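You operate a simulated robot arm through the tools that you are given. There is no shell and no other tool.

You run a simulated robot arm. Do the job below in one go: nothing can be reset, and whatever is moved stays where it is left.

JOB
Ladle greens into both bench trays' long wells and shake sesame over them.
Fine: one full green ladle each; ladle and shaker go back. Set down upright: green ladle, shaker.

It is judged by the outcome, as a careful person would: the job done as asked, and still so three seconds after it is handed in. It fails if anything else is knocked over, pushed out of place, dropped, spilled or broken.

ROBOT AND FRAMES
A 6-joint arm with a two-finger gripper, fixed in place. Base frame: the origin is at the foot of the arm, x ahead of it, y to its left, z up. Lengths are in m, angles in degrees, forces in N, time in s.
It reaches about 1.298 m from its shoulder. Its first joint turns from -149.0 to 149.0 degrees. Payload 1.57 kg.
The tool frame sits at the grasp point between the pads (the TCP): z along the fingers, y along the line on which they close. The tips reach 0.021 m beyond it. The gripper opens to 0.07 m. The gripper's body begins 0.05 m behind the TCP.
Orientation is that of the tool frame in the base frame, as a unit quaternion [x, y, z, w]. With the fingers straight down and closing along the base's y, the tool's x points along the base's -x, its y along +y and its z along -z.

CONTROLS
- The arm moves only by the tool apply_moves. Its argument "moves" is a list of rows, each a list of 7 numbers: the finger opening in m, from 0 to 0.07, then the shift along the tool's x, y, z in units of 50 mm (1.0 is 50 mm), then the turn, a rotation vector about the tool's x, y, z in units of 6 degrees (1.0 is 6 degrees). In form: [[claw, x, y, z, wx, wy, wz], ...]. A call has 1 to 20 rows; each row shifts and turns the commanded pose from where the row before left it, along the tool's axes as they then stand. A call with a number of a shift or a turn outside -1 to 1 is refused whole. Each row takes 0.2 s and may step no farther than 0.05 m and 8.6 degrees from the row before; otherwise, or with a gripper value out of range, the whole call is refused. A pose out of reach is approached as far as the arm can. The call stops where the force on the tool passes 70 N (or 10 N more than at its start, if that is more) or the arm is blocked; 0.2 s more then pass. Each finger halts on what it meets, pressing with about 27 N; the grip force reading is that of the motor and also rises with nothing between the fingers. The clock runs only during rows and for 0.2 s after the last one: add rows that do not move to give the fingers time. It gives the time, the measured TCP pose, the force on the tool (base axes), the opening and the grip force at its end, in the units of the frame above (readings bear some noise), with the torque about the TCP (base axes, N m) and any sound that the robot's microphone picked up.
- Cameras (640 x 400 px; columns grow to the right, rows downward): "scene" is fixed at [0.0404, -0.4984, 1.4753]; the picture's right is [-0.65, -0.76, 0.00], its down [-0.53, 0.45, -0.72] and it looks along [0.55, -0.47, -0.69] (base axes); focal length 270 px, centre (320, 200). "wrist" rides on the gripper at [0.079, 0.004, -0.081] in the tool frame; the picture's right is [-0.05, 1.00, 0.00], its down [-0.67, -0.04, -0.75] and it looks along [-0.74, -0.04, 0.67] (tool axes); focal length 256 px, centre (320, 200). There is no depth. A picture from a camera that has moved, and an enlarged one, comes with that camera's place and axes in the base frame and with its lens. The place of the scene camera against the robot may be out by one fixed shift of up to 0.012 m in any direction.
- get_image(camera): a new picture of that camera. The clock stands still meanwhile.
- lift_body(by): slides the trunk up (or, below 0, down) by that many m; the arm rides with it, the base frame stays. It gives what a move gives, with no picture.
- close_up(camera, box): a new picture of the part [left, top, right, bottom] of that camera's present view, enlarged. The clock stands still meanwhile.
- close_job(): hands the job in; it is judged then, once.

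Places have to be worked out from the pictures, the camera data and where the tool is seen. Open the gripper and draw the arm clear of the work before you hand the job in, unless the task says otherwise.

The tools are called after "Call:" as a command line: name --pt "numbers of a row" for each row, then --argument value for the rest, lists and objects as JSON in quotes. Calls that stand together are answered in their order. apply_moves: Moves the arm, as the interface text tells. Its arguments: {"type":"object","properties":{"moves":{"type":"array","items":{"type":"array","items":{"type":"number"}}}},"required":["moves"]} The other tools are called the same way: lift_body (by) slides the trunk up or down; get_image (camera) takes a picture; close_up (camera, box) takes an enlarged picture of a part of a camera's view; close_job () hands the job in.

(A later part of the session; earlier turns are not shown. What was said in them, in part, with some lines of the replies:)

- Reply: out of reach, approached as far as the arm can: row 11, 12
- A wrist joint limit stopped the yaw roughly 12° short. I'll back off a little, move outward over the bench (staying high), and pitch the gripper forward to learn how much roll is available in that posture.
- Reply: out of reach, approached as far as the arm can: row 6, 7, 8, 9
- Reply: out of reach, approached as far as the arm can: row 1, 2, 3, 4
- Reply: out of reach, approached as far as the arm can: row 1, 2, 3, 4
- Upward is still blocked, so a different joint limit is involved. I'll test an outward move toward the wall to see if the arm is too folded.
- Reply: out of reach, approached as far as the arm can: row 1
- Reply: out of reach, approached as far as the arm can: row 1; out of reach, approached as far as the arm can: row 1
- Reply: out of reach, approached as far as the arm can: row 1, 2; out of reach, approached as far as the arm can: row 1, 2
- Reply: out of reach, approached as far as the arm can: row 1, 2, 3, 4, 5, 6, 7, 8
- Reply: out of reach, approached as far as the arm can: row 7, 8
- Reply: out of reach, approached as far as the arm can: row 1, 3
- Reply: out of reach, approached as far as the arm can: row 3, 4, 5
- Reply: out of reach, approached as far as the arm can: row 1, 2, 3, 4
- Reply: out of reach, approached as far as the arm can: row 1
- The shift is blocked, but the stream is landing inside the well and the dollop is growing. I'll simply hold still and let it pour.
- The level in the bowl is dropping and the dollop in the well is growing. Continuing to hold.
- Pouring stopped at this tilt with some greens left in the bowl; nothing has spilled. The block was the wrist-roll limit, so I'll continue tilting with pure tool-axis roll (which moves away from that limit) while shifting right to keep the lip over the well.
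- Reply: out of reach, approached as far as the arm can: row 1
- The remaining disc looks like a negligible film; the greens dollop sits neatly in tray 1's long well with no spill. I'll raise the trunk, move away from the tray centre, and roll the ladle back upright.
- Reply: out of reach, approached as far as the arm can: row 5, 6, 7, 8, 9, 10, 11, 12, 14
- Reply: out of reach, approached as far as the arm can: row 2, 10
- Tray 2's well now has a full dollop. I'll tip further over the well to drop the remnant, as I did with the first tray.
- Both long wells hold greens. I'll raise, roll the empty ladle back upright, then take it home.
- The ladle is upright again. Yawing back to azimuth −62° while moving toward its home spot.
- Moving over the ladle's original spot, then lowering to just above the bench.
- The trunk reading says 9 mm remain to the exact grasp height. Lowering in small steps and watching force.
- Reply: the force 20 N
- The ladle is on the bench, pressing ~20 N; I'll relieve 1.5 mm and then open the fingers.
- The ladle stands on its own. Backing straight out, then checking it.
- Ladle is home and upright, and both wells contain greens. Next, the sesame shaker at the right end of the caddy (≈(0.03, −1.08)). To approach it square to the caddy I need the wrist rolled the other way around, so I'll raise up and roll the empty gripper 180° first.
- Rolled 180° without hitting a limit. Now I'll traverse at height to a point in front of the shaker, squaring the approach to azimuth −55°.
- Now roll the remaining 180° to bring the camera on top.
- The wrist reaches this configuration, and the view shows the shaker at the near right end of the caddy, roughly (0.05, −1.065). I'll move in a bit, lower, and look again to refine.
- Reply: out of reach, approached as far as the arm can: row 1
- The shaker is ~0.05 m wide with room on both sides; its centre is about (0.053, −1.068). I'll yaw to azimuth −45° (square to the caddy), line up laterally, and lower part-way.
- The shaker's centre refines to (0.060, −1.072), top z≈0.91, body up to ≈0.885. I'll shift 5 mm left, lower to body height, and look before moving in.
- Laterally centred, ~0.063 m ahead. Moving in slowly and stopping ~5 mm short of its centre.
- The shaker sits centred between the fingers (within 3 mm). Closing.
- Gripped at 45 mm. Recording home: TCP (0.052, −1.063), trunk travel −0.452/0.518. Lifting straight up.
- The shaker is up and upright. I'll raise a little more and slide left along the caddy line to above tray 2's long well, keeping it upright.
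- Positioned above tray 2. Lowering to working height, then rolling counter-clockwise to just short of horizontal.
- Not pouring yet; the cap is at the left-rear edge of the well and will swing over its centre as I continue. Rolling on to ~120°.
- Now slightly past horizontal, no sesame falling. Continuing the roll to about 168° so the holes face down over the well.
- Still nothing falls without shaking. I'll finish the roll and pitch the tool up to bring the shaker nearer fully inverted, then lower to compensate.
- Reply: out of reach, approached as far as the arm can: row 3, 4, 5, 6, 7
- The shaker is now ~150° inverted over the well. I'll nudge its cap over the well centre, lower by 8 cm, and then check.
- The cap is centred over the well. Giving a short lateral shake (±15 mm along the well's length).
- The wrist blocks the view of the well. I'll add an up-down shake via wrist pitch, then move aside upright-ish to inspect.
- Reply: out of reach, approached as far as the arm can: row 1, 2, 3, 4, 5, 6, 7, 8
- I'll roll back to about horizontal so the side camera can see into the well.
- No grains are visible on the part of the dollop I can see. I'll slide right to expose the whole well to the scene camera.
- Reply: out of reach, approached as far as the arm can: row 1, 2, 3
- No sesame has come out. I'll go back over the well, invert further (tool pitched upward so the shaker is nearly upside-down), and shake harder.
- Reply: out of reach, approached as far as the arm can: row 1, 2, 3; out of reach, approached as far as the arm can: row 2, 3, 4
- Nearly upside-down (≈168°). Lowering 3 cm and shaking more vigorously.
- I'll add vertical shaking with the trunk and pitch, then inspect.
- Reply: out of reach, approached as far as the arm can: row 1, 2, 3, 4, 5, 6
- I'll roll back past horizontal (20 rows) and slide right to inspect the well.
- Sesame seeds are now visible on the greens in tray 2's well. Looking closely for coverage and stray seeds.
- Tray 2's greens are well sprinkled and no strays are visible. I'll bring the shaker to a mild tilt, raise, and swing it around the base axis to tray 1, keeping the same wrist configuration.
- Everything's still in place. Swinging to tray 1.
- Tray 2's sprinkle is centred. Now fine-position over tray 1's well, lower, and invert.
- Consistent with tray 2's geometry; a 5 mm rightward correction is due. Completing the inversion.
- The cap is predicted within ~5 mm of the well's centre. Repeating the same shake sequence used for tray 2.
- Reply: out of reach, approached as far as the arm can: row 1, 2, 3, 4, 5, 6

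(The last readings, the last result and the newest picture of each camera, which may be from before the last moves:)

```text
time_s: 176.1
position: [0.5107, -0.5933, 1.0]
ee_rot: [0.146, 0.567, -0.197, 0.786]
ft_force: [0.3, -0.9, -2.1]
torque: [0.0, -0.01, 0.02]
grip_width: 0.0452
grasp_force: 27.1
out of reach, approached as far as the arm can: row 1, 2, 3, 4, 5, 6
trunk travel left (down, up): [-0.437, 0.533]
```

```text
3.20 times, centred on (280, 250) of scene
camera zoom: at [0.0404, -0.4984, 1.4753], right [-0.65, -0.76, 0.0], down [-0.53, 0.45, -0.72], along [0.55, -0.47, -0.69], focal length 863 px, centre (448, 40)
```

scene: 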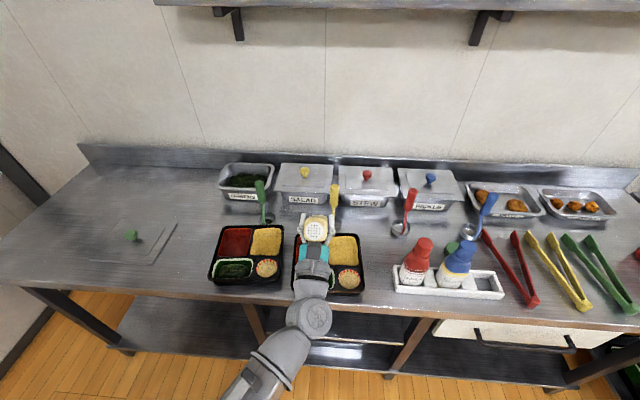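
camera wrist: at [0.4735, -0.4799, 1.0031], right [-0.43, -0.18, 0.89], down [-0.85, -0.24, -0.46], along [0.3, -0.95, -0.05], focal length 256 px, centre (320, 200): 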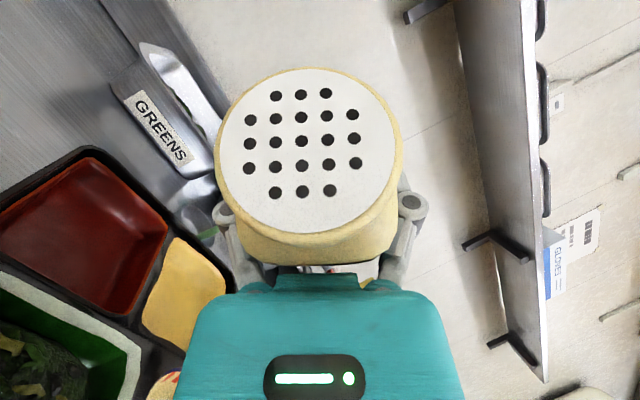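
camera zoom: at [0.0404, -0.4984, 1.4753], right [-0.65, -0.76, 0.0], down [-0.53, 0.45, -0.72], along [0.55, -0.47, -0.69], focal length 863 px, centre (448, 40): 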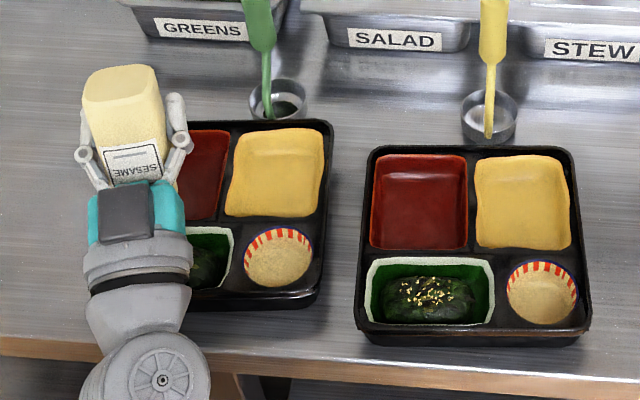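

Rolling the shaker back upright-ish in place and then checking tray 1.

Call:
apply_moves --pt "0.0 0 0 0 0 0 1" --pt "0.0 0 0 0 0 0 1" --pt "0.0 0 0 0 0 0 1" --pt "0.0 0 0 0 0 0 1" --pt "0.0 0 0 0 0 0 1" --pt "0.0 0 0 0 0 0 1" --pt "0.0 0 0 0 0 0 1" --pt "0.0 0 0 0 0 0 1" --pt "0.0 0 0 0 0 0 1" --pt "0.0 0 0 0 0 0 1" --pt "0.0 0 0 0 0 0 1" --pt "0.0 0 0 0 0 0 1" --pt "0.0 0 0 0 0 0 1" --pt "0.0 0 0 0 0 0 1" --pt "0.0 0 0 0 0 0 1" --pt "0.0 0 0 0 0 0 1" --pt "0.0 0 0 0 0 0 1" --pt "0.0 0 0 0 0 0 1"

Call:
get_image --camera "wrist"

Call:
apply_moves --pt "0.0 0 0 0 0 0 1" --pt "0.0 0 0 0 0 0 1" --pt "0.0 0 0 0 0 0 1" --pt "0.0 0 0 0 0 0 1" --pt "0.0 0 0 0 0 0 1" --pt "0.0 0 0 0 0 0 1" --pt "0.0 0 0 0 0 0 1" --pt "0.0 0 0 0 0 0 1" --pt "0.0 0 0 0 0 0 1" --pt "0.0 0 0 0 0 0 1" --pt "0.0 0 0 0 0 0 1" --pt "0.0 0 0 0 0 0 1"

Call:
close_up --camera "scene" --box '[180, 190, 380, 310]'

```text
time_s: 179.9
position: [0.5096, -0.5937, 1.002]
ee_rot: [0.545, 0.215, 0.521, 0.621]
ft_force: [-0.7, 0.1, -0.7]
torque: [-0.03, 0.01, 0.0]
grip_width: 0.0452
grasp_force: 27.2
trunk travel left (down, up): [-0.437, 0.533]
```

```text
taken
camera wrist: at [0.4707, -0.4887, 1.0036], right [-0.43, -0.18, 0.88], down [-0.85, -0.24, -0.47], along [0.3, -0.95, -0.05], focal length 256 px, centre (320, 200)
```

wrist: 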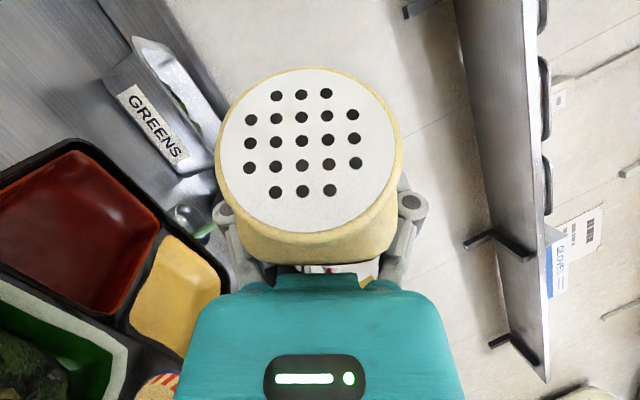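

```text
time_s: 182.5
position: [0.5107, -0.5941, 1.0003]
ee_rot: [0.568, -0.147, 0.786, 0.197]
ft_force: [0.1, 0.5, -1.3]
torque: [-0.04, -0.04, 0.02]
grip_width: 0.045
grasp_force: 26.3
trunk travel left (down, up): [-0.437, 0.533]
```

```text
3.20 times, centred on (280, 250) of scene
camera zoom: at [0.0404, -0.4984, 1.4753], right [-0.65, -0.76, 0.0], down [-0.53, 0.45, -0.72], along [0.55, -0.47, -0.69], focal length 863 px, centre (448, 40)
```

zoom: 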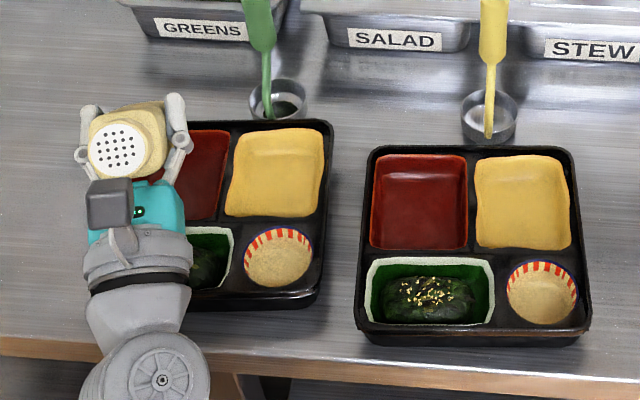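

I need a clear look at tray 1's well; raising the trunk to see it.

Call:
lift_body --by 0.05

Call:
apply_moves --pt "0.0 0 -0.8 0 0 0 0" --pt "0.0 0 -0.8 0 0 0 0" --pt "0.0 0 -0.8 0 0 0 0"

Call:
close_up --camera "scene" --box '[180, 190, 380, 310]'

Call:
get_image --camera "wrist"

```text
time_s: 183.4
position: [0.5109, -0.5933, 1.05]
ee_rot: [0.568, -0.146, 0.786, 0.197]
ft_force: [0.0, -0.2, -0.3]
torque: [-0.04, -0.02, 0.01]
grip_width: 0.0449
grasp_force: 26.7
trunk travel left (down, up): [-0.487, 0.483]
```

```text
time_s: 184.2
position: [0.5682, -0.4891, 1.0495]
ee_rot: [0.567, -0.147, 0.786, 0.197]
ft_force: [-0.7, -0.5, -1.0]
torque: [-0.03, 0.01, 0.02]
grip_width: 0.0451
grasp_force: 27.0
trunk travel left (down, up): [-0.487, 0.483]
```

```text
3.20 times, centred on (280, 250) of scene
camera zoom: at [0.0404, -0.4984, 1.4753], right [-0.65, -0.76, 0.0], down [-0.53, 0.45, -0.72], along [0.55, -0.47, -0.69], focal length 863 px, centre (448, 40)
```

zoom: 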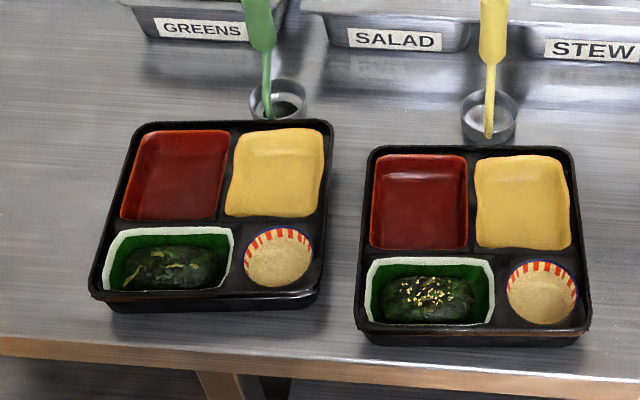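

```text
taken
camera wrist: at [0.4758, -0.4452, 1.1013], right [-0.46, -0.89, -0.06], down [-0.42, 0.27, -0.87], along [0.78, -0.37, -0.5], focal length 256 px, centre (320, 200)
```

wrist: 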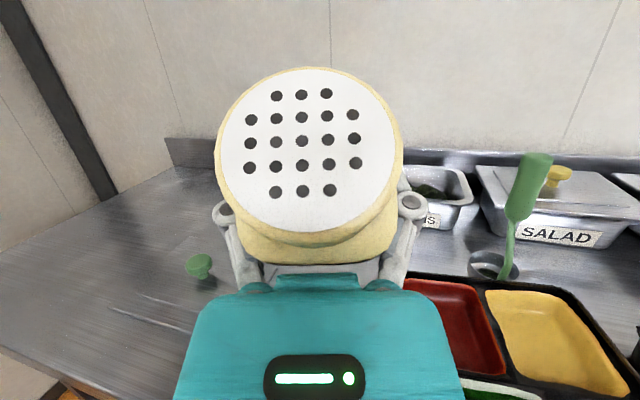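

Call:
close_up --camera "scene" --box '[205, 245, 265, 290]'

Call:
close_up --camera "scene" --box '[290, 255, 350, 300]'

```text
8.89 times, centred on (235, 268) of scene
camera zoom: at [0.0404, -0.4984, 1.4753], right [-0.65, -0.76, 0.0], down [-0.53, 0.45, -0.72], along [0.55, -0.47, -0.69], focal length 2396 px, centre (1076, -400)
```

zoom: 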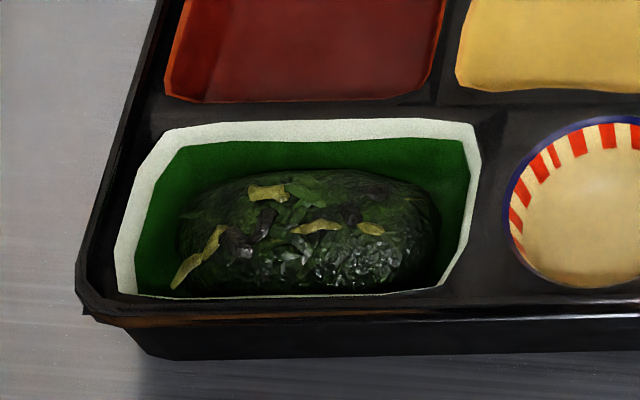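

```text
8.89 times, centred on (320, 278) of scene
camera zoom: at [0.0404, -0.4984, 1.4753], right [-0.65, -0.76, 0.0], down [-0.53, 0.45, -0.72], along [0.55, -0.47, -0.69], focal length 2396 px, centre (320, -489)
```

zoom: 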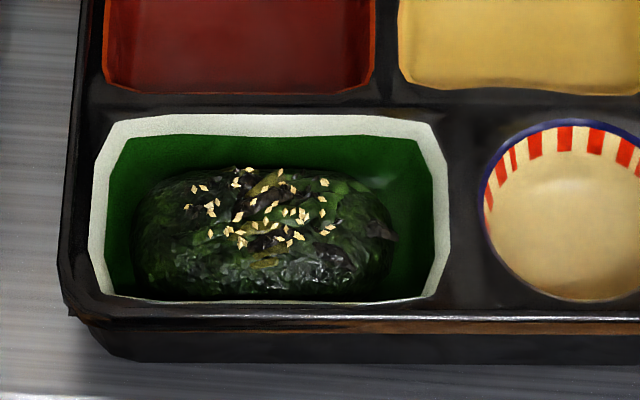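

Tray 1 has no seeds yet (and no strays anywhere), so that shake didn't release any. I'll return over the well, invert again, and shake longer.

Call:
apply_moves --pt "0.0 0 0.8 0 0 0 0" --pt "0.0 0 0.8 0 0 0 0" --pt "0.0 0 0.8 0 0 0 0"

Call:
lift_body --by -0.05

Call:
apply_moves --pt "0.0 0 0 0 0 0 -1" --pt "0.0 0 0 0 0 0 -1" --pt "0.0 0 0 0 0 0 -1" --pt "0.0 0 0 0 0 0 -1" --pt "0.0 0 0 0 0 0 -1" --pt "0.0 0 0 0 0 0 -1" --pt "0.0 0 0 0 0 0 -1" --pt "0.0 0 0 0 0 0 -1" --pt "0.0 0 0 0 0 0 -1" --pt "0.0 0 0 0 0 0 -1" --pt "0.0 0 0 0 0 0 -1" --pt "0.0 0 0 0 0 0 -1" --pt "0.0 0 0 0 0 0 -1" --pt "0.0 0 0 0 0 0 -1" --pt "0.0 0 0 0 0 0 -1"

Call:
apply_moves --pt "0.0 0 0 0 0 0 -1" --pt "0.0 0 0 0 0 0 -1" --pt "0.0 0 0 0 0 0 -1" --pt "0.0 0 0 0 0 0 -1" --pt "0.0 0 0 0 0 0 -1" --pt "0.0 0 0 0 0 0 -1" --pt "0.0 0 0 0 0 0 -1" --pt "0.0 0 0 0 0 0 -1" --pt "0.0 0 0 0 0 0 -1" --pt "0.0 0 0 0 0 0 -1" --pt "0.0 0 0 0 0 0 -1" --pt "0.0 0 0 0 0 0 -1" --pt "0.0 0 0 0 0 0 -1" --pt "0.0 0 0 0 0 0 -1" --pt "0.0 0 0 0 0 0 -1"

```text
time_s: 185.1
position: [0.5106, -0.5933, 1.0506]
ee_rot: [0.569, -0.146, 0.785, 0.197]
ft_force: [-0.5, -0.4, -0.9]
torque: [0.0, 0.01, -0.02]
grip_width: 0.0449
grasp_force: 26.5
trunk travel left (down, up): [-0.487, 0.483]
```

```text
time_s: 186.0
position: [0.5123, -0.5931, 0.9998]
ee_rot: [0.567, -0.146, 0.786, 0.197]
ft_force: [-0.4, 0.6, -0.4]
torque: [0.06, -0.03, -0.02]
grip_width: 0.0451
grasp_force: 27.1
trunk travel left (down, up): [-0.437, 0.533]
```

```text
time_s: 189.2
position: [0.5116, -0.5939, 1.0007]
ee_rot: [0.505, 0.299, 0.416, 0.695]
ft_force: [-0.8, 0.1, -1.5]
torque: [0.01, -0.01, -0.01]
grip_width: 0.0452
grasp_force: 27.0
trunk travel left (down, up): [-0.437, 0.533]
```

```text
time_s: 192.4
position: [0.5122, -0.5946, 1.0]
ee_rot: [0.146, 0.568, -0.198, 0.785]
ft_force: [0.1, 0.3, -1.4]
torque: [0.01, 0.01, 0.0]
grip_width: 0.0449
grasp_force: 27.1
trunk travel left (down, up): [-0.437, 0.533]
```

Inverted again over tray 1. Shaking longer laterally, with more strokes.

Call:
apply_moves --pt "0.0 0 0.4 0 0 0 0" --pt "0.0 0 -0.8 0 0 0 0" --pt "0.0 0 0.8 0 0 0 0" --pt "0.0 0 -0.8 0 0 0 0" --pt "0.0 0 0.8 0 0 0 0" --pt "0.0 0 -0.8 0 0 0 0" --pt "0.0 0 0.8 0 0 0 0" --pt "0.0 0 -0.8 0 0 0 0" --pt "0.0 0 0.8 0 0 0 0" --pt "0.0 0 -0.8 0 0 0 0" --pt "0.0 0 0.8 0 0 0 0" --pt "0.0 0 -0.8 0 0 0 0" --pt "0.0 0 0.8 0 0 0 0" --pt "0.0 0 -0.35 0 0 0 0"

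Call:
close_up --camera "scene" --box '[195, 230, 285, 295]'

Call:
apply_moves --pt "0.0 0 0 0 0 -1 0" --pt "0.0 0 0 0 0 1 0" --pt "0.0 0 0 0 0 -1 0" --pt "0.0 0 0 0 0 1 0" --pt "0.0 0 0 0 0 -1 0" --pt "0.0 0 0 0 0 1 0" --pt "0.0 0 0 0 0 -1 0" --pt "0.0 0 0 0 0 1 0"

Call:
close_up --camera "scene" --box '[195, 230, 285, 295]'

```text
time_s: 195.4
position: [0.5118, -0.5916, 0.9997]
ee_rot: [0.146, 0.568, -0.197, 0.786]
ft_force: [-0.3, 0.6, -1.2]
torque: [0.01, 0.01, 0.01]
grip_width: 0.045
grasp_force: 26.8
trunk travel left (down, up): [-0.437, 0.533]
```

```text
6.15 times, centred on (240, 262) of scene
camera zoom: at [0.0404, -0.4984, 1.4753], right [-0.65, -0.76, 0.0], down [-0.53, 0.45, -0.72], along [0.55, -0.47, -0.69], focal length 1659 px, centre (812, -185)
```

zoom: 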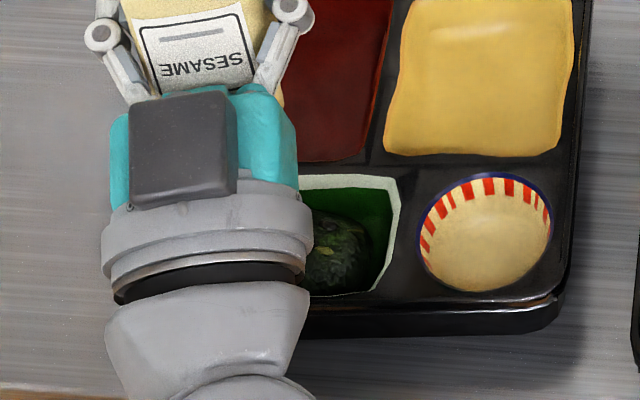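

```text
time_s: 197.2
position: [0.514, -0.591, 1.0017]
ee_rot: [0.146, 0.567, -0.198, 0.786]
ft_force: [0.2, 0.5, -1.9]
torque: [-0.03, 0.03, 0.02]
grip_width: 0.0451
grasp_force: 27.0
out of reach, approached as far as the arm can: row 1, 2, 3, 4, 5, 6, 7, 8
trunk travel left (down, up): [-0.437, 0.533]
```

```text
6.15 times, centred on (240, 262) of scene
camera zoom: at [0.0404, -0.4984, 1.4753], right [-0.65, -0.76, 0.0], down [-0.53, 0.45, -0.72], along [0.55, -0.47, -0.69], focal length 1659 px, centre (812, -185)
```

zoom: 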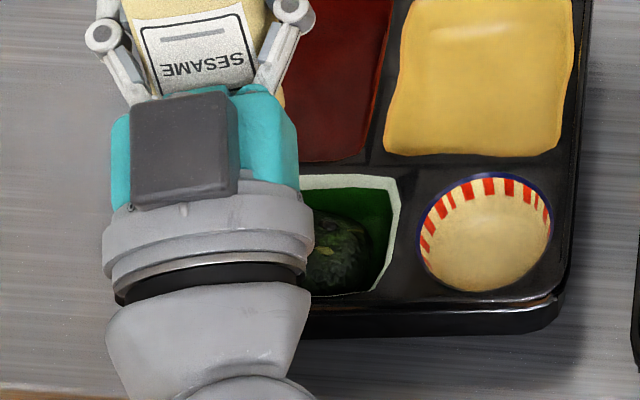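

I'll add a few faster vertical trunk strokes too, then roll back part-way to check the well with the wrist camera.

Call:
lift_body --by 0.03

Call:
lift_body --by -0.03

Call:
lift_body --by 0.03

Call:
lift_body --by -0.03

Call:
apply_moves --pt "0.0 0 0 0 0 0 1" --pt "0.0 0 0 0 0 0 1" --pt "0.0 0 0 0 0 0 1" --pt "0.0 0 0 0 0 0 1" --pt "0.0 0 0 0 0 0 1" --pt "0.0 0 0 0 0 0 1" --pt "0.0 0 0 0 0 0 1" --pt "0.0 0 0 0 0 0 1" --pt "0.0 0 0 0 0 0 1" --pt "0.0 0 0 0 0 0 1" --pt "0.0 0 0 0 0 0 1" --pt "0.0 0 0 0 0 0 1" --pt "0.0 0 0 0 0 0 1" --pt "0.0 0 0 0 0 0 1" --pt "0.0 0 0 0 0 0 1"

Call:
get_image --camera "wrist"

Call:
close_up --camera "scene" --box '[195, 220, 285, 295]'

```text
time_s: 197.9
position: [0.5128, -0.5914, 1.0303]
ee_rot: [0.146, 0.567, -0.197, 0.786]
ft_force: [0.0, -0.1, 0.0]
torque: [-0.01, -0.01, 0.02]
grip_width: 0.0453
grasp_force: 27.2
trunk travel left (down, up): [-0.467, 0.503]
```

```text
time_s: 198.7
position: [0.5128, -0.5907, 1.0009]
ee_rot: [0.146, 0.567, -0.198, 0.786]
ft_force: [0.4, 0.1, -0.8]
torque: [0.02, -0.02, -0.03]
grip_width: 0.0457
grasp_force: 26.7
trunk travel left (down, up): [-0.437, 0.533]
```

```text
time_s: 199.4
position: [0.5121, -0.5914, 1.0295]
ee_rot: [0.146, 0.567, -0.197, 0.786]
ft_force: [-0.4, 0.0, -0.8]
torque: [0.03, 0.0, -0.01]
grip_width: 0.0451
grasp_force: 26.6
trunk travel left (down, up): [-0.467, 0.503]
```

```text
time_s: 200.2
position: [0.513, -0.5925, 1.0008]
ee_rot: [0.147, 0.567, -0.198, 0.786]
ft_force: [0.8, 0.1, -0.3]
torque: [0.02, 0.02, -0.01]
grip_width: 0.0449
grasp_force: 27.0
trunk travel left (down, up): [-0.437, 0.533]
```

```text
time_s: 203.4
position: [0.5134, -0.5903, 1.0005]
ee_rot: [0.504, 0.298, 0.417, 0.695]
ft_force: [0.5, 0.5, -0.5]
torque: [-0.02, -0.01, -0.01]
grip_width: 0.0451
grasp_force: 27.4
trunk travel left (down, up): [-0.437, 0.533]
```

```text
taken
camera wrist: at [0.4819, -0.4855, 0.9808], right [-0.31, 0.1, 0.95], down [-0.93, -0.25, -0.27], along [0.21, -0.96, 0.17], focal length 256 px, centre (320, 200)
```

wrist: 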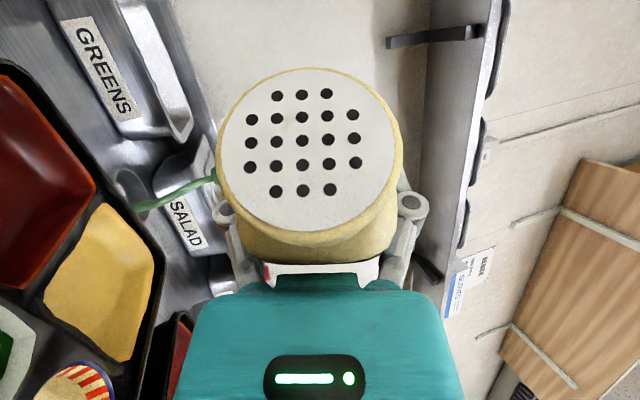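

```text
5.33 times, centred on (240, 258) of scene
camera zoom: at [0.0404, -0.4984, 1.4753], right [-0.65, -0.76, 0.0], down [-0.53, 0.45, -0.72], along [0.55, -0.47, -0.69], focal length 1438 px, centre (747, -107)
```

zoom: 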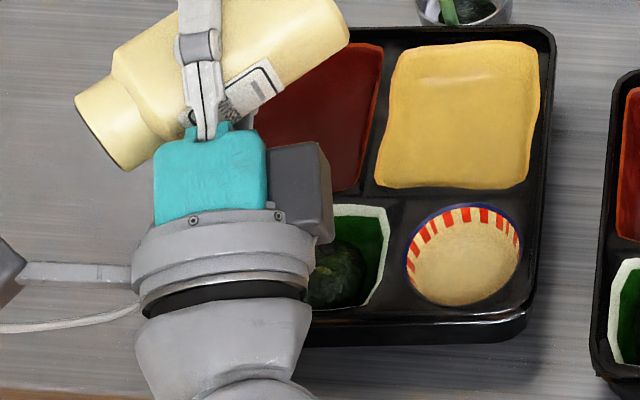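

Not enough of the well is visible; finishing the roll-back and sliding left for a clear view.

Call:
apply_moves --pt "0.0 0 0 0 0 0 1" --pt "0.0 0 0 0 0 0 1" --pt "0.0 0 0 0 0 0 1" --pt "0.0 0 0 0 0 0 1" --pt "0.0 0 0 0 0 0 1" --pt "0.0 0 0 0 0 0 1" --pt "0.0 0 0 0 0 0 1" --pt "0.0 0 0 0 0 0 1" --pt "0.0 0 0 0 0 0 1" --pt "0.0 0 0 0 0 0 1" --pt "0.0 0 0 0 0 0 1" --pt "0.0 0 0 0 0 0 1" --pt "0.0 0 0 0 0 0 1" --pt "0.0 0 0 0 0 0 1" --pt "0.0 0 0 0 0 0 1" --pt "0.0 0 -0.8 0 0 0 0" --pt "0.0 0 -0.8 0 0 0 0" --pt "0.0 0 -0.8 0 0 0 0"

Call:
close_up --camera "scene" --box '[195, 235, 285, 295]'

Call:
get_image --camera "scene"

```text
time_s: 207.2
position: [0.5695, -0.4838, 1.0013]
ee_rot: [0.566, -0.146, 0.787, 0.198]
ft_force: [0.3, -0.6, -0.7]
torque: [0.0, 0.05, -0.01]
grip_width: 0.0451
grasp_force: 26.7
trunk travel left (down, up): [-0.437, 0.533]
```

```text
6.67 times, centred on (240, 265) of scene
camera zoom: at [0.0404, -0.4984, 1.4753], right [-0.65, -0.76, 0.0], down [-0.53, 0.45, -0.72], along [0.55, -0.47, -0.69], focal length 1797 px, centre (853, -233)
```

zoom: 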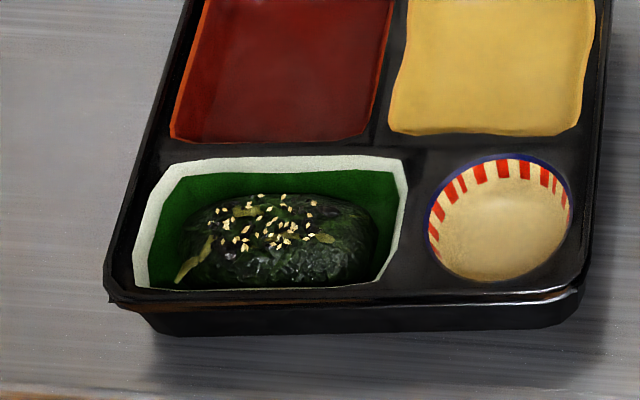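

```text
taken
```

scene: 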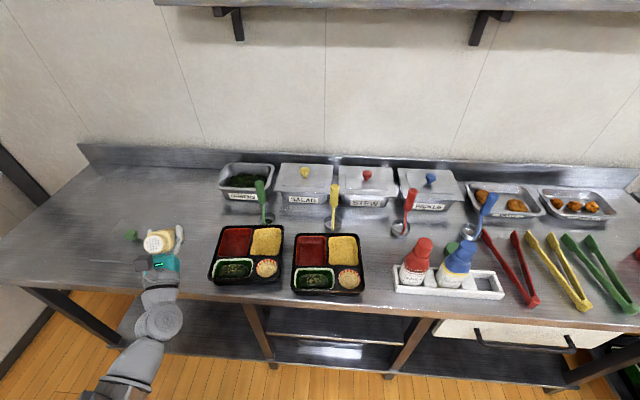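

Both wells now have greens with sesame on top, with no strays visible. Now to return the shaker: raise, swing back, and pitch it fully upright.

Call:
lift_body --by 0.207

Call:
apply_moves --pt "0.0 0 0.8 0 0 0 0" --pt "0.0 0 0.8 0 0 0 0" --pt "0.0 0 0.8 0 0 0 0" --pt "0.0 0.077 0.714 -0.238 -0.4438 0 -0.1442" --pt "0.0 0.065 0.722 -0.2 -0.4438 0 -0.1442" --pt "0.0 0.053 0.73 -0.162 -0.4438 0 -0.1442" --pt "0.0 0.04 0.738 -0.124 -0.4438 0 -0.1442" --pt "0.0 0.028 0.745 -0.086 -0.4438 0 -0.1442" --pt "0.0 0.017 0.752 -0.052 -0.4438 0 -0.1442"

Call:
apply_moves --pt "0.0 0 0 0 0 -1 0" --pt "0.0 0 0 0 0 -1 0" --pt "0.0 0 0 0 0 -1 0" --pt "0.0 0 0 0 0 -1 0" --pt "0.0 0 0 0 0 -1 0" --pt "0.0 0 0 0 0 -1 0" --pt "0.0 0 0 0 0 -1 0" --pt "0.0 0 0 0 0 -1 0"

Call:
get_image --camera "wrist"

Call:
get_image --camera "scene"

```text
time_s: 209.4
position: [0.5701, -0.4838, 1.2074]
ee_rot: [0.566, -0.146, 0.787, 0.197]
ft_force: [0.9, -0.2, -1.0]
torque: [0.01, -0.01, 0.01]
grip_width: 0.0452
grasp_force: 26.9
trunk travel left (down, up): [-0.644, 0.326]
```

```text
time_s: 211.4
position: [0.3469, -0.7442, 1.2074]
ee_rot: [0.54, -0.228, 0.748, 0.31]
ft_force: [1.2, 0.7, -1.2]
torque: [-0.02, 0.0, 0.04]
grip_width: 0.0449
grasp_force: 26.7
trunk travel left (down, up): [-0.644, 0.326]
```

```text
time_s: 213.2
position: [0.3476, -0.7438, 1.056]
ee_rot: [0.798, -0.334, 0.465, 0.19]
ft_force: [0.0, -0.1, -1.2]
torque: [0.01, 0.03, 0.0]
grip_width: 0.0452
grasp_force: 27.3
out of reach, approached as far as the arm can: row 1, 2, 3, 4, 5, 6, 7, 8
trunk travel left (down, up): [-0.644, 0.326]
```

```text
taken
camera wrist: at [0.3229, -0.7269, 1.1668], right [-0.73, -0.68, -0.05], down [-0.66, 0.72, -0.21], along [0.18, -0.12, -0.98], focal length 256 px, centre (320, 200)
```

wrist: 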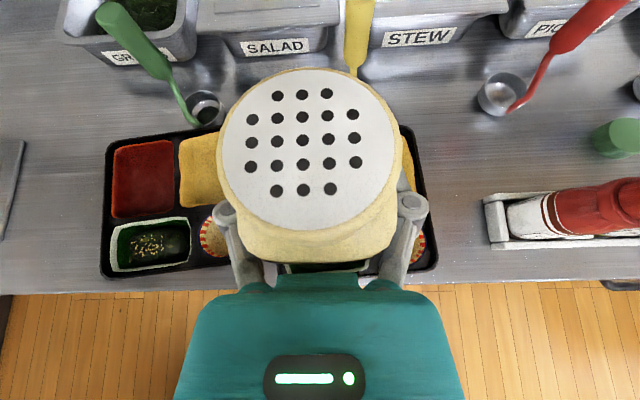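

```text
taken
```

scene: 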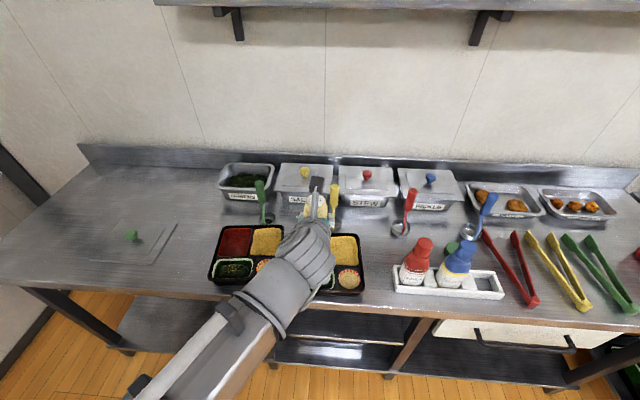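

The shaker is upright again at its original grasp orientation. Raising for bottle clearance and sliding to above its caddy slot.

Call:
lift_body --by 0.06

Call:
apply_moves --pt "0.0 0.0148 0.791 0.0257 0 0 0" --pt "0.0 0.0148 0.791 0.0257 0 0 0" --pt "0.0 0.0148 0.791 0.0257 0 0 0" --pt "0.0 0.0148 0.791 0.0257 0 0 0" --pt "0.0 0.0148 0.791 0.0257 0 0 0" --pt "0.0 0.0148 0.791 0.0257 0 0 0" --pt "0.0 0.0148 0.791 0.0257 0 0 0" --pt "0.0 0.0148 0.791 0.0257 0 0 0" --pt "0.0 0.0148 0.791 0.0257 0 0 0" --pt "0.0 0.0148 0.791 0.0257 0 0 0" --pt "0.0 0.0148 0.791 0.0257 0 0 0"

Call:
get_image --camera "wrist"

Call:
close_up --camera "scene" --box '[380, 160, 580, 320]'

```text
time_s: 214.2
position: [0.3479, -0.7445, 1.1169]
ee_rot: [0.798, -0.334, 0.465, 0.19]
ft_force: [-0.1, 0.9, -1.0]
torque: [-0.03, 0.01, -0.02]
grip_width: 0.045
grasp_force: 26.7
trunk travel left (down, up): [-0.704, 0.266]
```

```text
time_s: 216.6
position: [0.0502, -1.063, 1.1167]
ee_rot: [0.798, -0.334, 0.465, 0.19]
ft_force: [0.6, 0.0, -1.3]
torque: [0.05, 0.01, 0.01]
grip_width: 0.0454
grasp_force: 27.1
trunk travel left (down, up): [-0.704, 0.266]
```

```text
taken
camera wrist: at [0.0242, -1.0459, 1.2266], right [-0.73, -0.69, -0.05], down [-0.66, 0.72, -0.21], along [0.18, -0.12, -0.98], focal length 256 px, centre (320, 200)
```

wrist: 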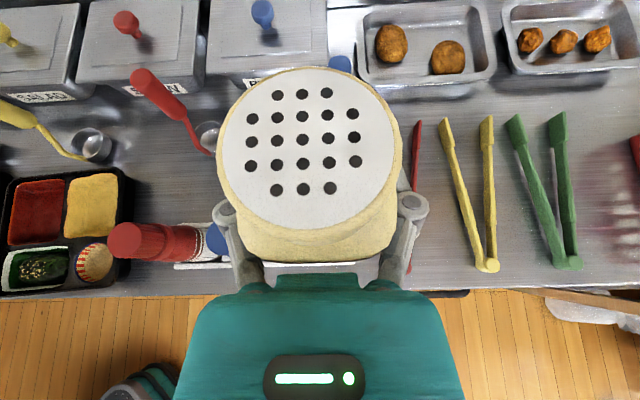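

```text
2.50 times, centred on (480, 240) of scene
camera zoom: at [0.0404, -0.4984, 1.4753], right [-0.65, -0.76, 0.0], down [-0.53, 0.45, -0.72], along [0.55, -0.47, -0.69], focal length 674 px, centre (-80, 100)
```

zoom: 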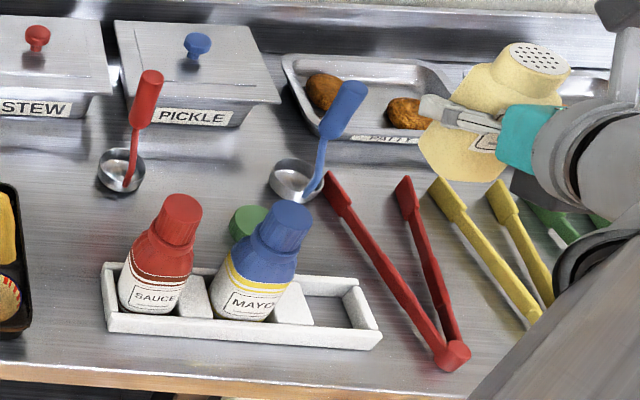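

Aligned over the empty slot within ~1 mm of the recorded pose. Lowering in stages.

Call:
lift_body --by -0.2

Call:
close_up --camera "scene" --box '[400, 200, 560, 320]'

Call:
get_image --camera "wrist"

```text
time_s: 218.8
position: [0.0493, -1.0619, 0.917]
ee_rot: [0.798, -0.334, 0.465, 0.19]
ft_force: [0.6, -0.4, -1.1]
torque: [-0.02, -0.03, 0.03]
grip_width: 0.0449
grasp_force: 26.7
trunk travel left (down, up): [-0.504, 0.466]
```

```text
3.33 times, centred on (480, 260) of scene
camera zoom: at [0.0404, -0.4984, 1.4753], right [-0.65, -0.76, 0.0], down [-0.53, 0.45, -0.72], along [0.55, -0.47, -0.69], focal length 899 px, centre (-213, 0)
```

zoom: 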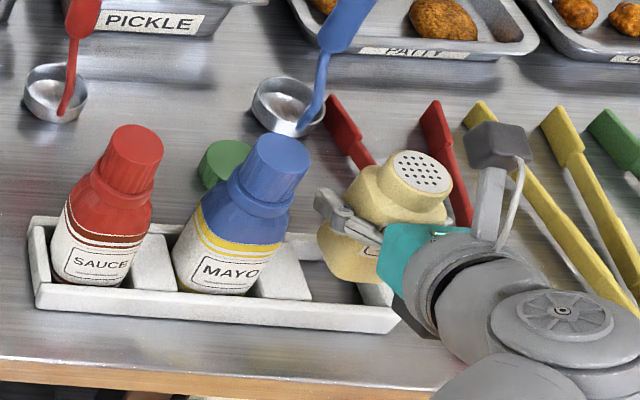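

```text
taken
camera wrist: at [0.0247, -1.045, 1.0269], right [-0.73, -0.69, -0.05], down [-0.66, 0.72, -0.21], along [0.18, -0.12, -0.98], focal length 256 px, centre (320, 200)
```

wrist: 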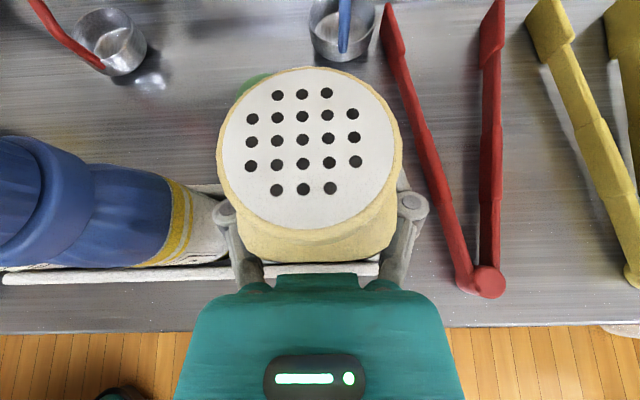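

Tiny 2 mm correction forward, then continue down.

Call:
apply_moves --pt "0.0 0.018 -0.014 0.031 0 0 0"

Call:
lift_body --by -0.03

Call:
close_up --camera "scene" --box '[430, 220, 530, 310]'

```text
time_s: 219.2
position: [0.0528, -1.0635, 0.9171]
ee_rot: [0.798, -0.334, 0.464, 0.191]
ft_force: [0.3, -0.2, -0.6]
torque: [0.0, -0.01, 0.02]
grip_width: 0.045
grasp_force: 27.0
trunk travel left (down, up): [-0.504, 0.466]
```

```text
time_s: 219.9
position: [0.0508, -1.0609, 0.8884]
ee_rot: [0.798, -0.333, 0.466, 0.191]
ft_force: [-5.5, 3.6, 16.2]
torque: [-0.11, 0.07, -0.08]
grip_width: 0.0457
grasp_force: 26.8
trunk travel left (down, up): [-0.474, 0.496]
```

```text
4.44 times, centred on (480, 265) of scene
camera zoom: at [0.0404, -0.4984, 1.4753], right [-0.65, -0.76, 0.0], down [-0.53, 0.45, -0.72], along [0.55, -0.47, -0.69], focal length 1198 px, centre (-391, -89)
```

zoom: 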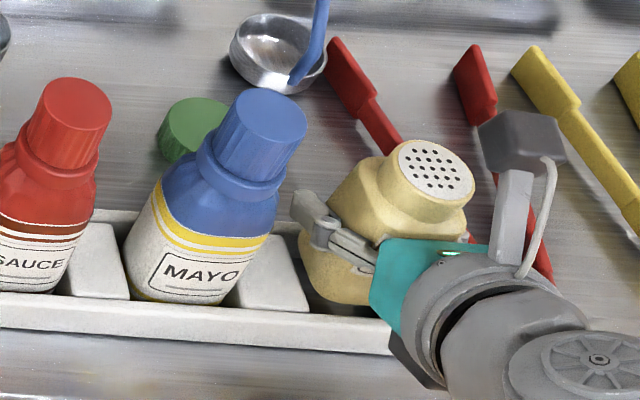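

It touched something at 16 N with the force pushing back toward the robot — the base is on the slot's rear wall. I'll lift 12 mm and look before shifting back.

Call:
lift_body --by 0.015

Call:
close_up --camera "scene" --box '[440, 225, 520, 305]'

Call:
close_up --camera "wrist" --box '[170, 40, 470, 300]'

```text
time_s: 220.5
position: [0.0509, -1.063, 0.9005]
ee_rot: [0.798, -0.334, 0.465, 0.19]
ft_force: [-0.3, -0.8, -1.2]
torque: [0.01, 0.0, -0.01]
grip_width: 0.0454
grasp_force: 27.1
trunk travel left (down, up): [-0.489, 0.481]
```

```text
5.00 times, centred on (480, 265) of scene
camera zoom: at [0.0404, -0.4984, 1.4753], right [-0.65, -0.76, 0.0], down [-0.53, 0.45, -0.72], along [0.55, -0.47, -0.69], focal length 1348 px, centre (-480, -125)
```

zoom: 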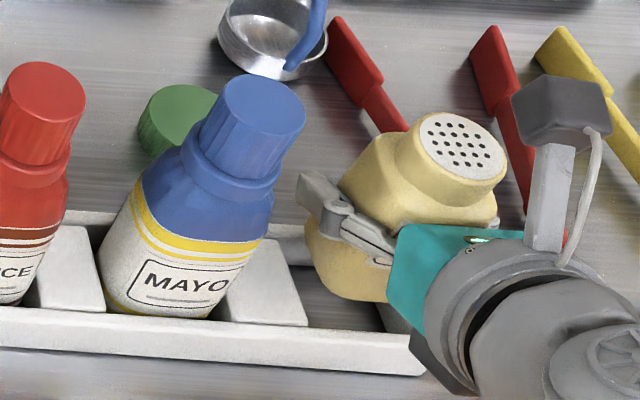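

```text
1.54 times, centred on (320, 170) of wrist
camera zoom: at [0.0265, -1.046, 1.0118], right [-0.73, -0.69, -0.05], down [-0.66, 0.72, -0.21], along [0.18, -0.12, -0.98], focal length 394 px, centre (320, 246)
```

zoom: 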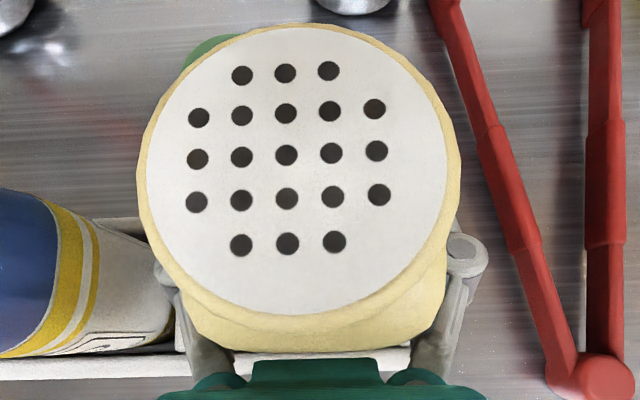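

The caddy hasn't moved; the shaker slipped ~6 mm up in the grip on contact. I'll shift back 4 mm toward the robot and try again in small steps.

Call:
apply_moves --pt "0.0 -0.04 0 -0.069 0 0 0"

Call:
lift_body --by -0.012

Call:
lift_body --by -0.005

```text
time_s: 220.9
position: [0.0485, -1.0599, 0.9009]
ee_rot: [0.797, -0.334, 0.465, 0.19]
ft_force: [0.4, 0.9, -0.7]
torque: [0.0, 0.01, -0.02]
grip_width: 0.0453
grasp_force: 27.3
trunk travel left (down, up): [-0.489, 0.481]
```

```text
time_s: 221.5
position: [0.0485, -1.0605, 0.889]
ee_rot: [0.797, -0.334, 0.466, 0.191]
ft_force: [0.1, -0.6, -1.2]
torque: [-0.01, -0.03, -0.03]
grip_width: 0.0455
grasp_force: 26.7
trunk travel left (down, up): [-0.477, 0.493]
```

```text
time_s: 222.1
position: [0.0486, -1.0595, 0.8843]
ee_rot: [0.798, -0.334, 0.465, 0.19]
ft_force: [0.0, -1.0, -0.2]
torque: [-0.02, 0.01, 0.01]
grip_width: 0.0451
grasp_force: 26.8
trunk travel left (down, up): [-0.472, 0.498]
```

No contact now, below the earlier contact point. Continuing down in small steps.

Call:
lift_body --by -0.006

Call:
lift_body --by -0.005

Call:
close_up --camera "scene" --box '[440, 225, 520, 305]'

```text
time_s: 222.6
position: [0.0494, -1.0604, 0.8776]
ee_rot: [0.798, -0.334, 0.465, 0.19]
ft_force: [0.3, -0.2, -0.7]
torque: [-0.02, 0.01, -0.02]
grip_width: 0.0452
grasp_force: 27.2
trunk travel left (down, up): [-0.466, 0.504]
```

```text
time_s: 223.2
position: [0.0486, -1.0598, 0.8732]
ee_rot: [0.798, -0.333, 0.465, 0.19]
ft_force: [-1.1, -0.4, -0.6]
torque: [-0.02, -0.02, -0.02]
grip_width: 0.0453
grasp_force: 26.3
trunk travel left (down, up): [-0.461, 0.509]
```

```text
5.00 times, centred on (480, 265) of scene
camera zoom: at [0.0404, -0.4984, 1.4753], right [-0.65, -0.76, 0.0], down [-0.53, 0.45, -0.72], along [0.55, -0.47, -0.69], focal length 1348 px, centre (-480, -125)
```

zoom: 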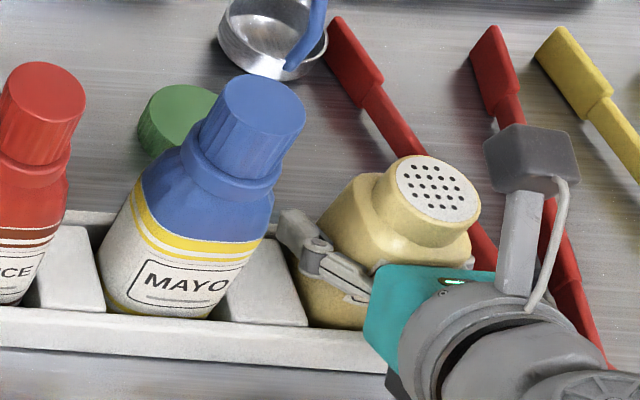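

The shaker's base is inside the slot. Continuing to the floor of the slot.

Call:
lift_body --by -0.006

Call:
lift_body --by -0.004

Call:
lift_body --by -0.002

```text
time_s: 223.7
position: [0.0481, -1.0607, 0.8684]
ee_rot: [0.797, -0.334, 0.465, 0.191]
ft_force: [0.4, 0.1, -0.6]
torque: [0.02, -0.02, 0.01]
grip_width: 0.045
grasp_force: 27.3
trunk travel left (down, up): [-0.455, 0.515]
```

```text
time_s: 224.2
position: [0.0474, -1.0596, 0.8638]
ee_rot: [0.798, -0.334, 0.464, 0.19]
ft_force: [0.2, -3.0, 5.2]
torque: [-0.21, 0.07, 0.02]
grip_width: 0.0449
grasp_force: 26.8
trunk travel left (down, up): [-0.451, 0.519]
```

```text
time_s: 224.8
position: [0.0482, -1.061, 0.8646]
ee_rot: [0.797, -0.334, 0.465, 0.191]
ft_force: [0.8, -10.2, 21.5]
torque: [-0.82, 0.25, 0.12]
grip_width: 0.0455
grasp_force: 26.9
trunk travel left (down, up): [-0.449, 0.521]
```

Contact at the same height as the original grasp (trunk −0.449 vs −0.452), so it is on the slot floor. Relieving the pressure and checking its seating.

Call:
lift_body --by 0.0025

Call:
close_up --camera "scene" --box '[440, 225, 520, 305]'

Call:
get_image --camera "wrist"

```text
time_s: 225.3
position: [0.0488, -1.0594, 0.8643]
ee_rot: [0.799, -0.333, 0.464, 0.189]
ft_force: [0.8, -3.2, 6.9]
torque: [-0.25, 0.08, 0.04]
grip_width: 0.0455
grasp_force: 26.6
trunk travel left (down, up): [-0.452, 0.518]
```

```text
5.00 times, centred on (480, 265) of scene
camera zoom: at [0.0404, -0.4984, 1.4753], right [-0.65, -0.76, 0.0], down [-0.53, 0.45, -0.72], along [0.55, -0.47, -0.69], focal length 1348 px, centre (-480, -125)
```

zoom: 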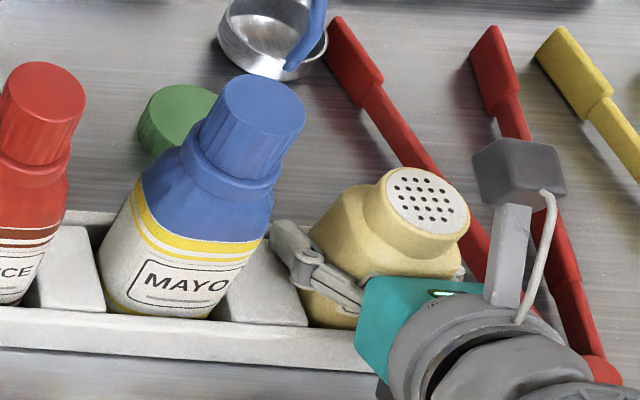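

```text
taken
camera wrist: at [0.0235, -1.0422, 0.9745], right [-0.73, -0.69, -0.05], down [-0.66, 0.72, -0.21], along [0.18, -0.12, -0.98], focal length 256 px, centre (320, 200)
```

wrist: 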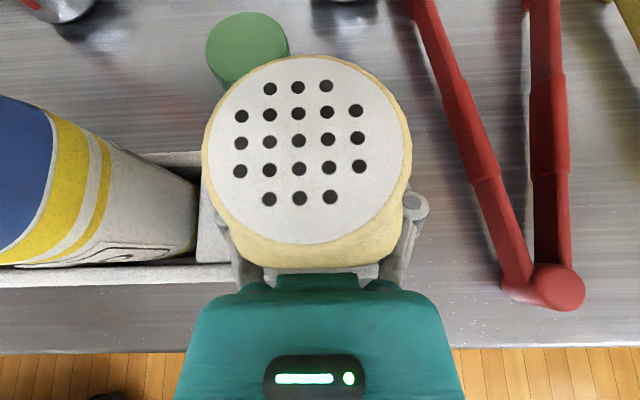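

The shaker slid up ~6 mm in the grip, so its base is a few millimetres above the slot floor but well within the slot walls; the light contact is a fingertip on the caddy end. Opening slowly will let it settle straight down.

Call:
lift_body --by 0.001

Call:
apply_moves --pt "0.044 0 0 0 0 0 0" --pt "0.047 0 0 0 0 0 0" --pt "0.05 0 0 0 0 0 0" --pt "0.055 0 0 0 0 0 0" --pt "0.06 0 0 0 0 0 0" --pt "0.07 0 0 0 0 0 0" --pt "0.07 0 0 0 0 0 0" --pt "0.07 0 0 0 0 0 0"

Call:
get_image --camera "wrist"

Call:
close_up --camera "scene" --box '[440, 225, 520, 305]'

```text
time_s: 225.8
position: [0.0483, -1.0596, 0.8642]
ee_rot: [0.798, -0.333, 0.465, 0.189]
ft_force: [-0.7, 0.2, -0.7]
torque: [-0.02, -0.03, -0.02]
grip_width: 0.0453
grasp_force: 26.6
trunk travel left (down, up): [-0.453, 0.517]
```

```text
time_s: 227.6
position: [0.0493, -1.0608, 0.8659]
ee_rot: [0.798, -0.333, 0.465, 0.19]
ft_force: [0.1, 0.2, -0.2]
torque: [0.02, -0.03, 0.01]
grip_width: 0.07
grasp_force: 0.1
trunk travel left (down, up): [-0.453, 0.517]
```

```text
taken
camera wrist: at [0.0234, -1.043, 0.9754], right [-0.73, -0.69, -0.05], down [-0.66, 0.72, -0.21], along [0.18, -0.12, -0.98], focal length 256 px, centre (320, 200)
```

wrist: 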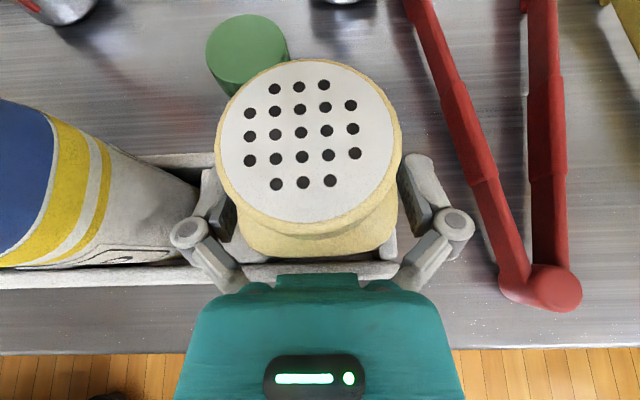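

```text
5.00 times, centred on (480, 265) of scene
camera zoom: at [0.0404, -0.4984, 1.4753], right [-0.65, -0.76, 0.0], down [-0.53, 0.45, -0.72], along [0.55, -0.47, -0.69], focal length 1348 px, centre (-480, -125)
```

zoom: 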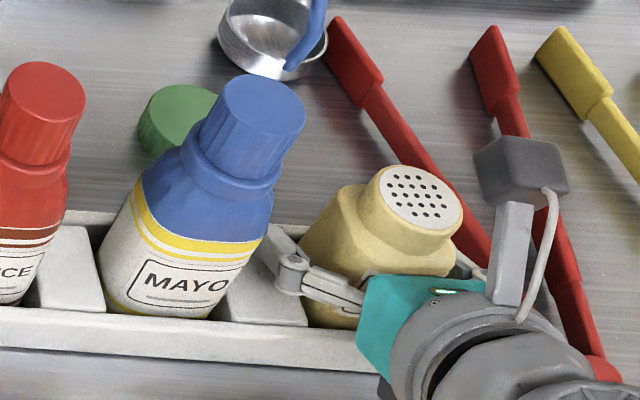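

The shaker settled exactly to its original position (cap back at the same pixel). Backing straight out.

Call:
apply_moves --pt "0.07 -0.15 0 -0.26 0 0 0" --pt "0.07 -0.3 0 -0.52 0 0 0" --pt "0.07 -0.4 0 -0.693 0 0 0" --pt "0.07 -0.4 0 -0.693 0 0 0"

Call:
lift_body --by 0.25

Call:
get_image --camera "wrist"

Call:
get_image --camera "scene"

```text
time_s: 228.6
position: [-0.0396, -0.9719, 0.8645]
ee_rot: [0.798, -0.334, 0.464, 0.19]
ft_force: [0.0, 0.8, -0.3]
torque: [-0.01, -0.02, -0.02]
grip_width: 0.0698
grasp_force: 0.2
trunk travel left (down, up): [-0.453, 0.517]
```

```text
time_s: 231.2
position: [-0.0401, -0.9721, 1.1149]
ee_rot: [0.798, -0.333, 0.465, 0.189]
ft_force: [0.1, -0.2, 0.3]
torque: [-0.01, 0.02, -0.01]
grip_width: 0.0701
grasp_force: 0.0
trunk travel left (down, up): [-0.703, 0.267]
```

```text
taken
camera wrist: at [-0.0648, -0.9551, 1.2253], right [-0.73, -0.69, -0.05], down [-0.66, 0.72, -0.21], along [0.18, -0.12, -0.98], focal length 256 px, centre (320, 200)
```

wrist: 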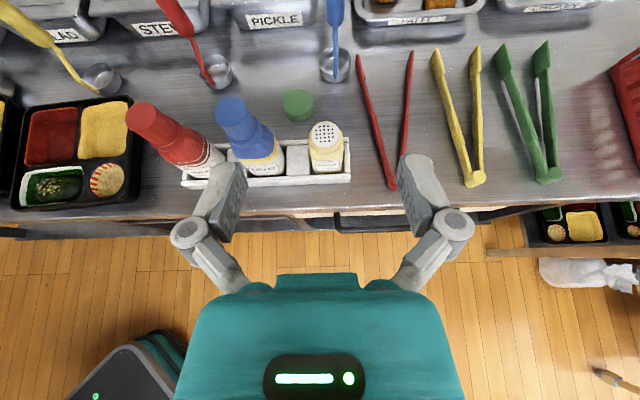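

```text
taken
```

scene: 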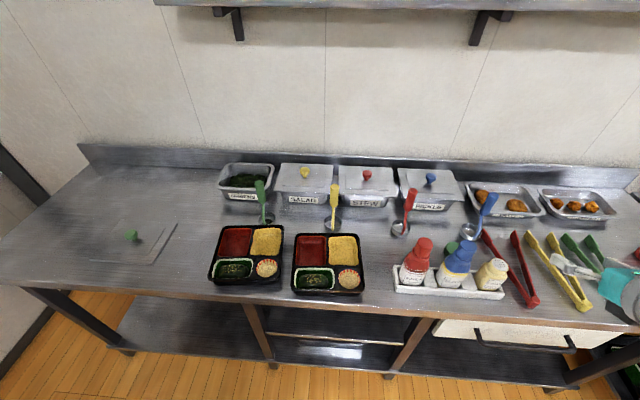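

Everything is back in place. A final close look at the trays, ladle, and caddy before handing in.

Call:
close_up --camera "scene" --box '[200, 170, 380, 305]'

Call:
close_up --camera "scene" --box '[370, 170, 560, 315]'

Call:
close_up --camera "scene" --box '[205, 220, 365, 305]'

Call:
apply_moves --pt "0.07 -0.35 0 -0.6 0 0 0" --pt "0.07 -0.35 0 -0.6 0 0 0" --pt "0.07 -0.35 0 -0.6 0 0 0"

```text
2.96 times, centred on (290, 238) of scene
camera zoom: at [0.0404, -0.4984, 1.4753], right [-0.65, -0.76, 0.0], down [-0.53, 0.45, -0.72], along [0.55, -0.47, -0.69], focal length 799 px, centre (409, 89)
```

zoom: 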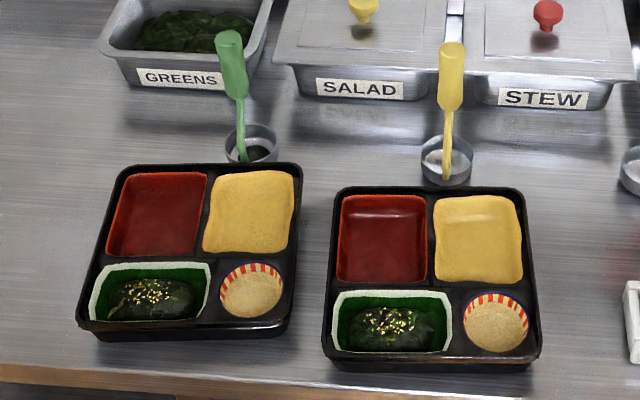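

```text
2.76 times, centred on (465, 242) of scene
camera zoom: at [0.0404, -0.4984, 1.4753], right [-0.65, -0.76, 0.0], down [-0.53, 0.45, -0.72], along [0.55, -0.47, -0.69], focal length 744 px, centre (-80, 83)
```

zoom: 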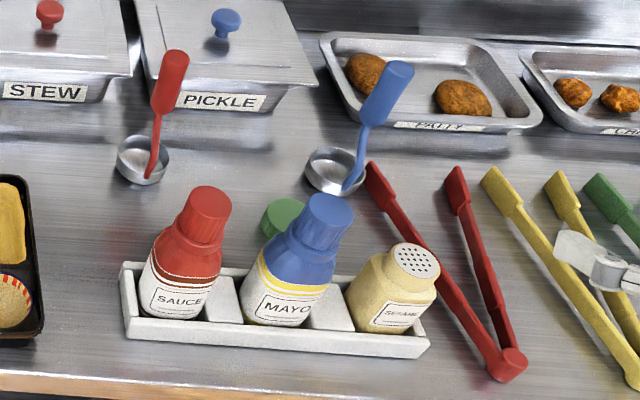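

```text
4.00 times, centred on (285, 262) of scene
camera zoom: at [0.0404, -0.4984, 1.4753], right [-0.65, -0.76, 0.0], down [-0.53, 0.45, -0.72], along [0.55, -0.47, -0.69], focal length 1078 px, centre (460, -50)
```

zoom: 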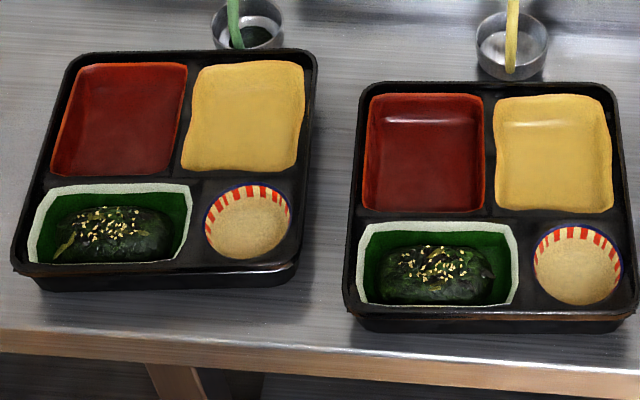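

```text
time_s: 232.0
position: [-0.1137, -0.8979, 1.1154]
ee_rot: [0.798, -0.334, 0.464, 0.19]
ft_force: [1.4, 0.7, -0.2]
torque: [0.01, 0.01, -0.01]
grip_width: 0.07
grasp_force: 0.1
trunk travel left (down, up): [-0.703, 0.267]
```

Both long wells hold a ladle of greens with sesame on top. The ladle and shaker are back upright in their places, nothing else has moved, and the gripper is open and clear. Handing in.

Call:
close_job

```text
The job is handed in.
```

The job is handed in. Both bench trays' long wells have one ladle of greens each, with sesame shaken over them.

- **Greens:** each dip fully submerged the ladle. A thin film of greens stayed in the bowl after each pour.
- **Sesame:** seeds sit on the greens in both wells, and I saw no strays in the final views. Tray 1 needed a second round of shaking before any came out.
- **Ladle:** it is back at its original spot in front of the greens pan, standing upright.
- **Shaker:** it is upright in its caddy slot. On the first try its base caught the slot edge and it slid about 6 mm in the grip. I shifted it slightly, and it dropped those last few millimetres into its original position when I opened the fingers. The caddy did not move.

Nothing else was moved or spilled that I could see. The gripper is open and the arm is clear of the bench.
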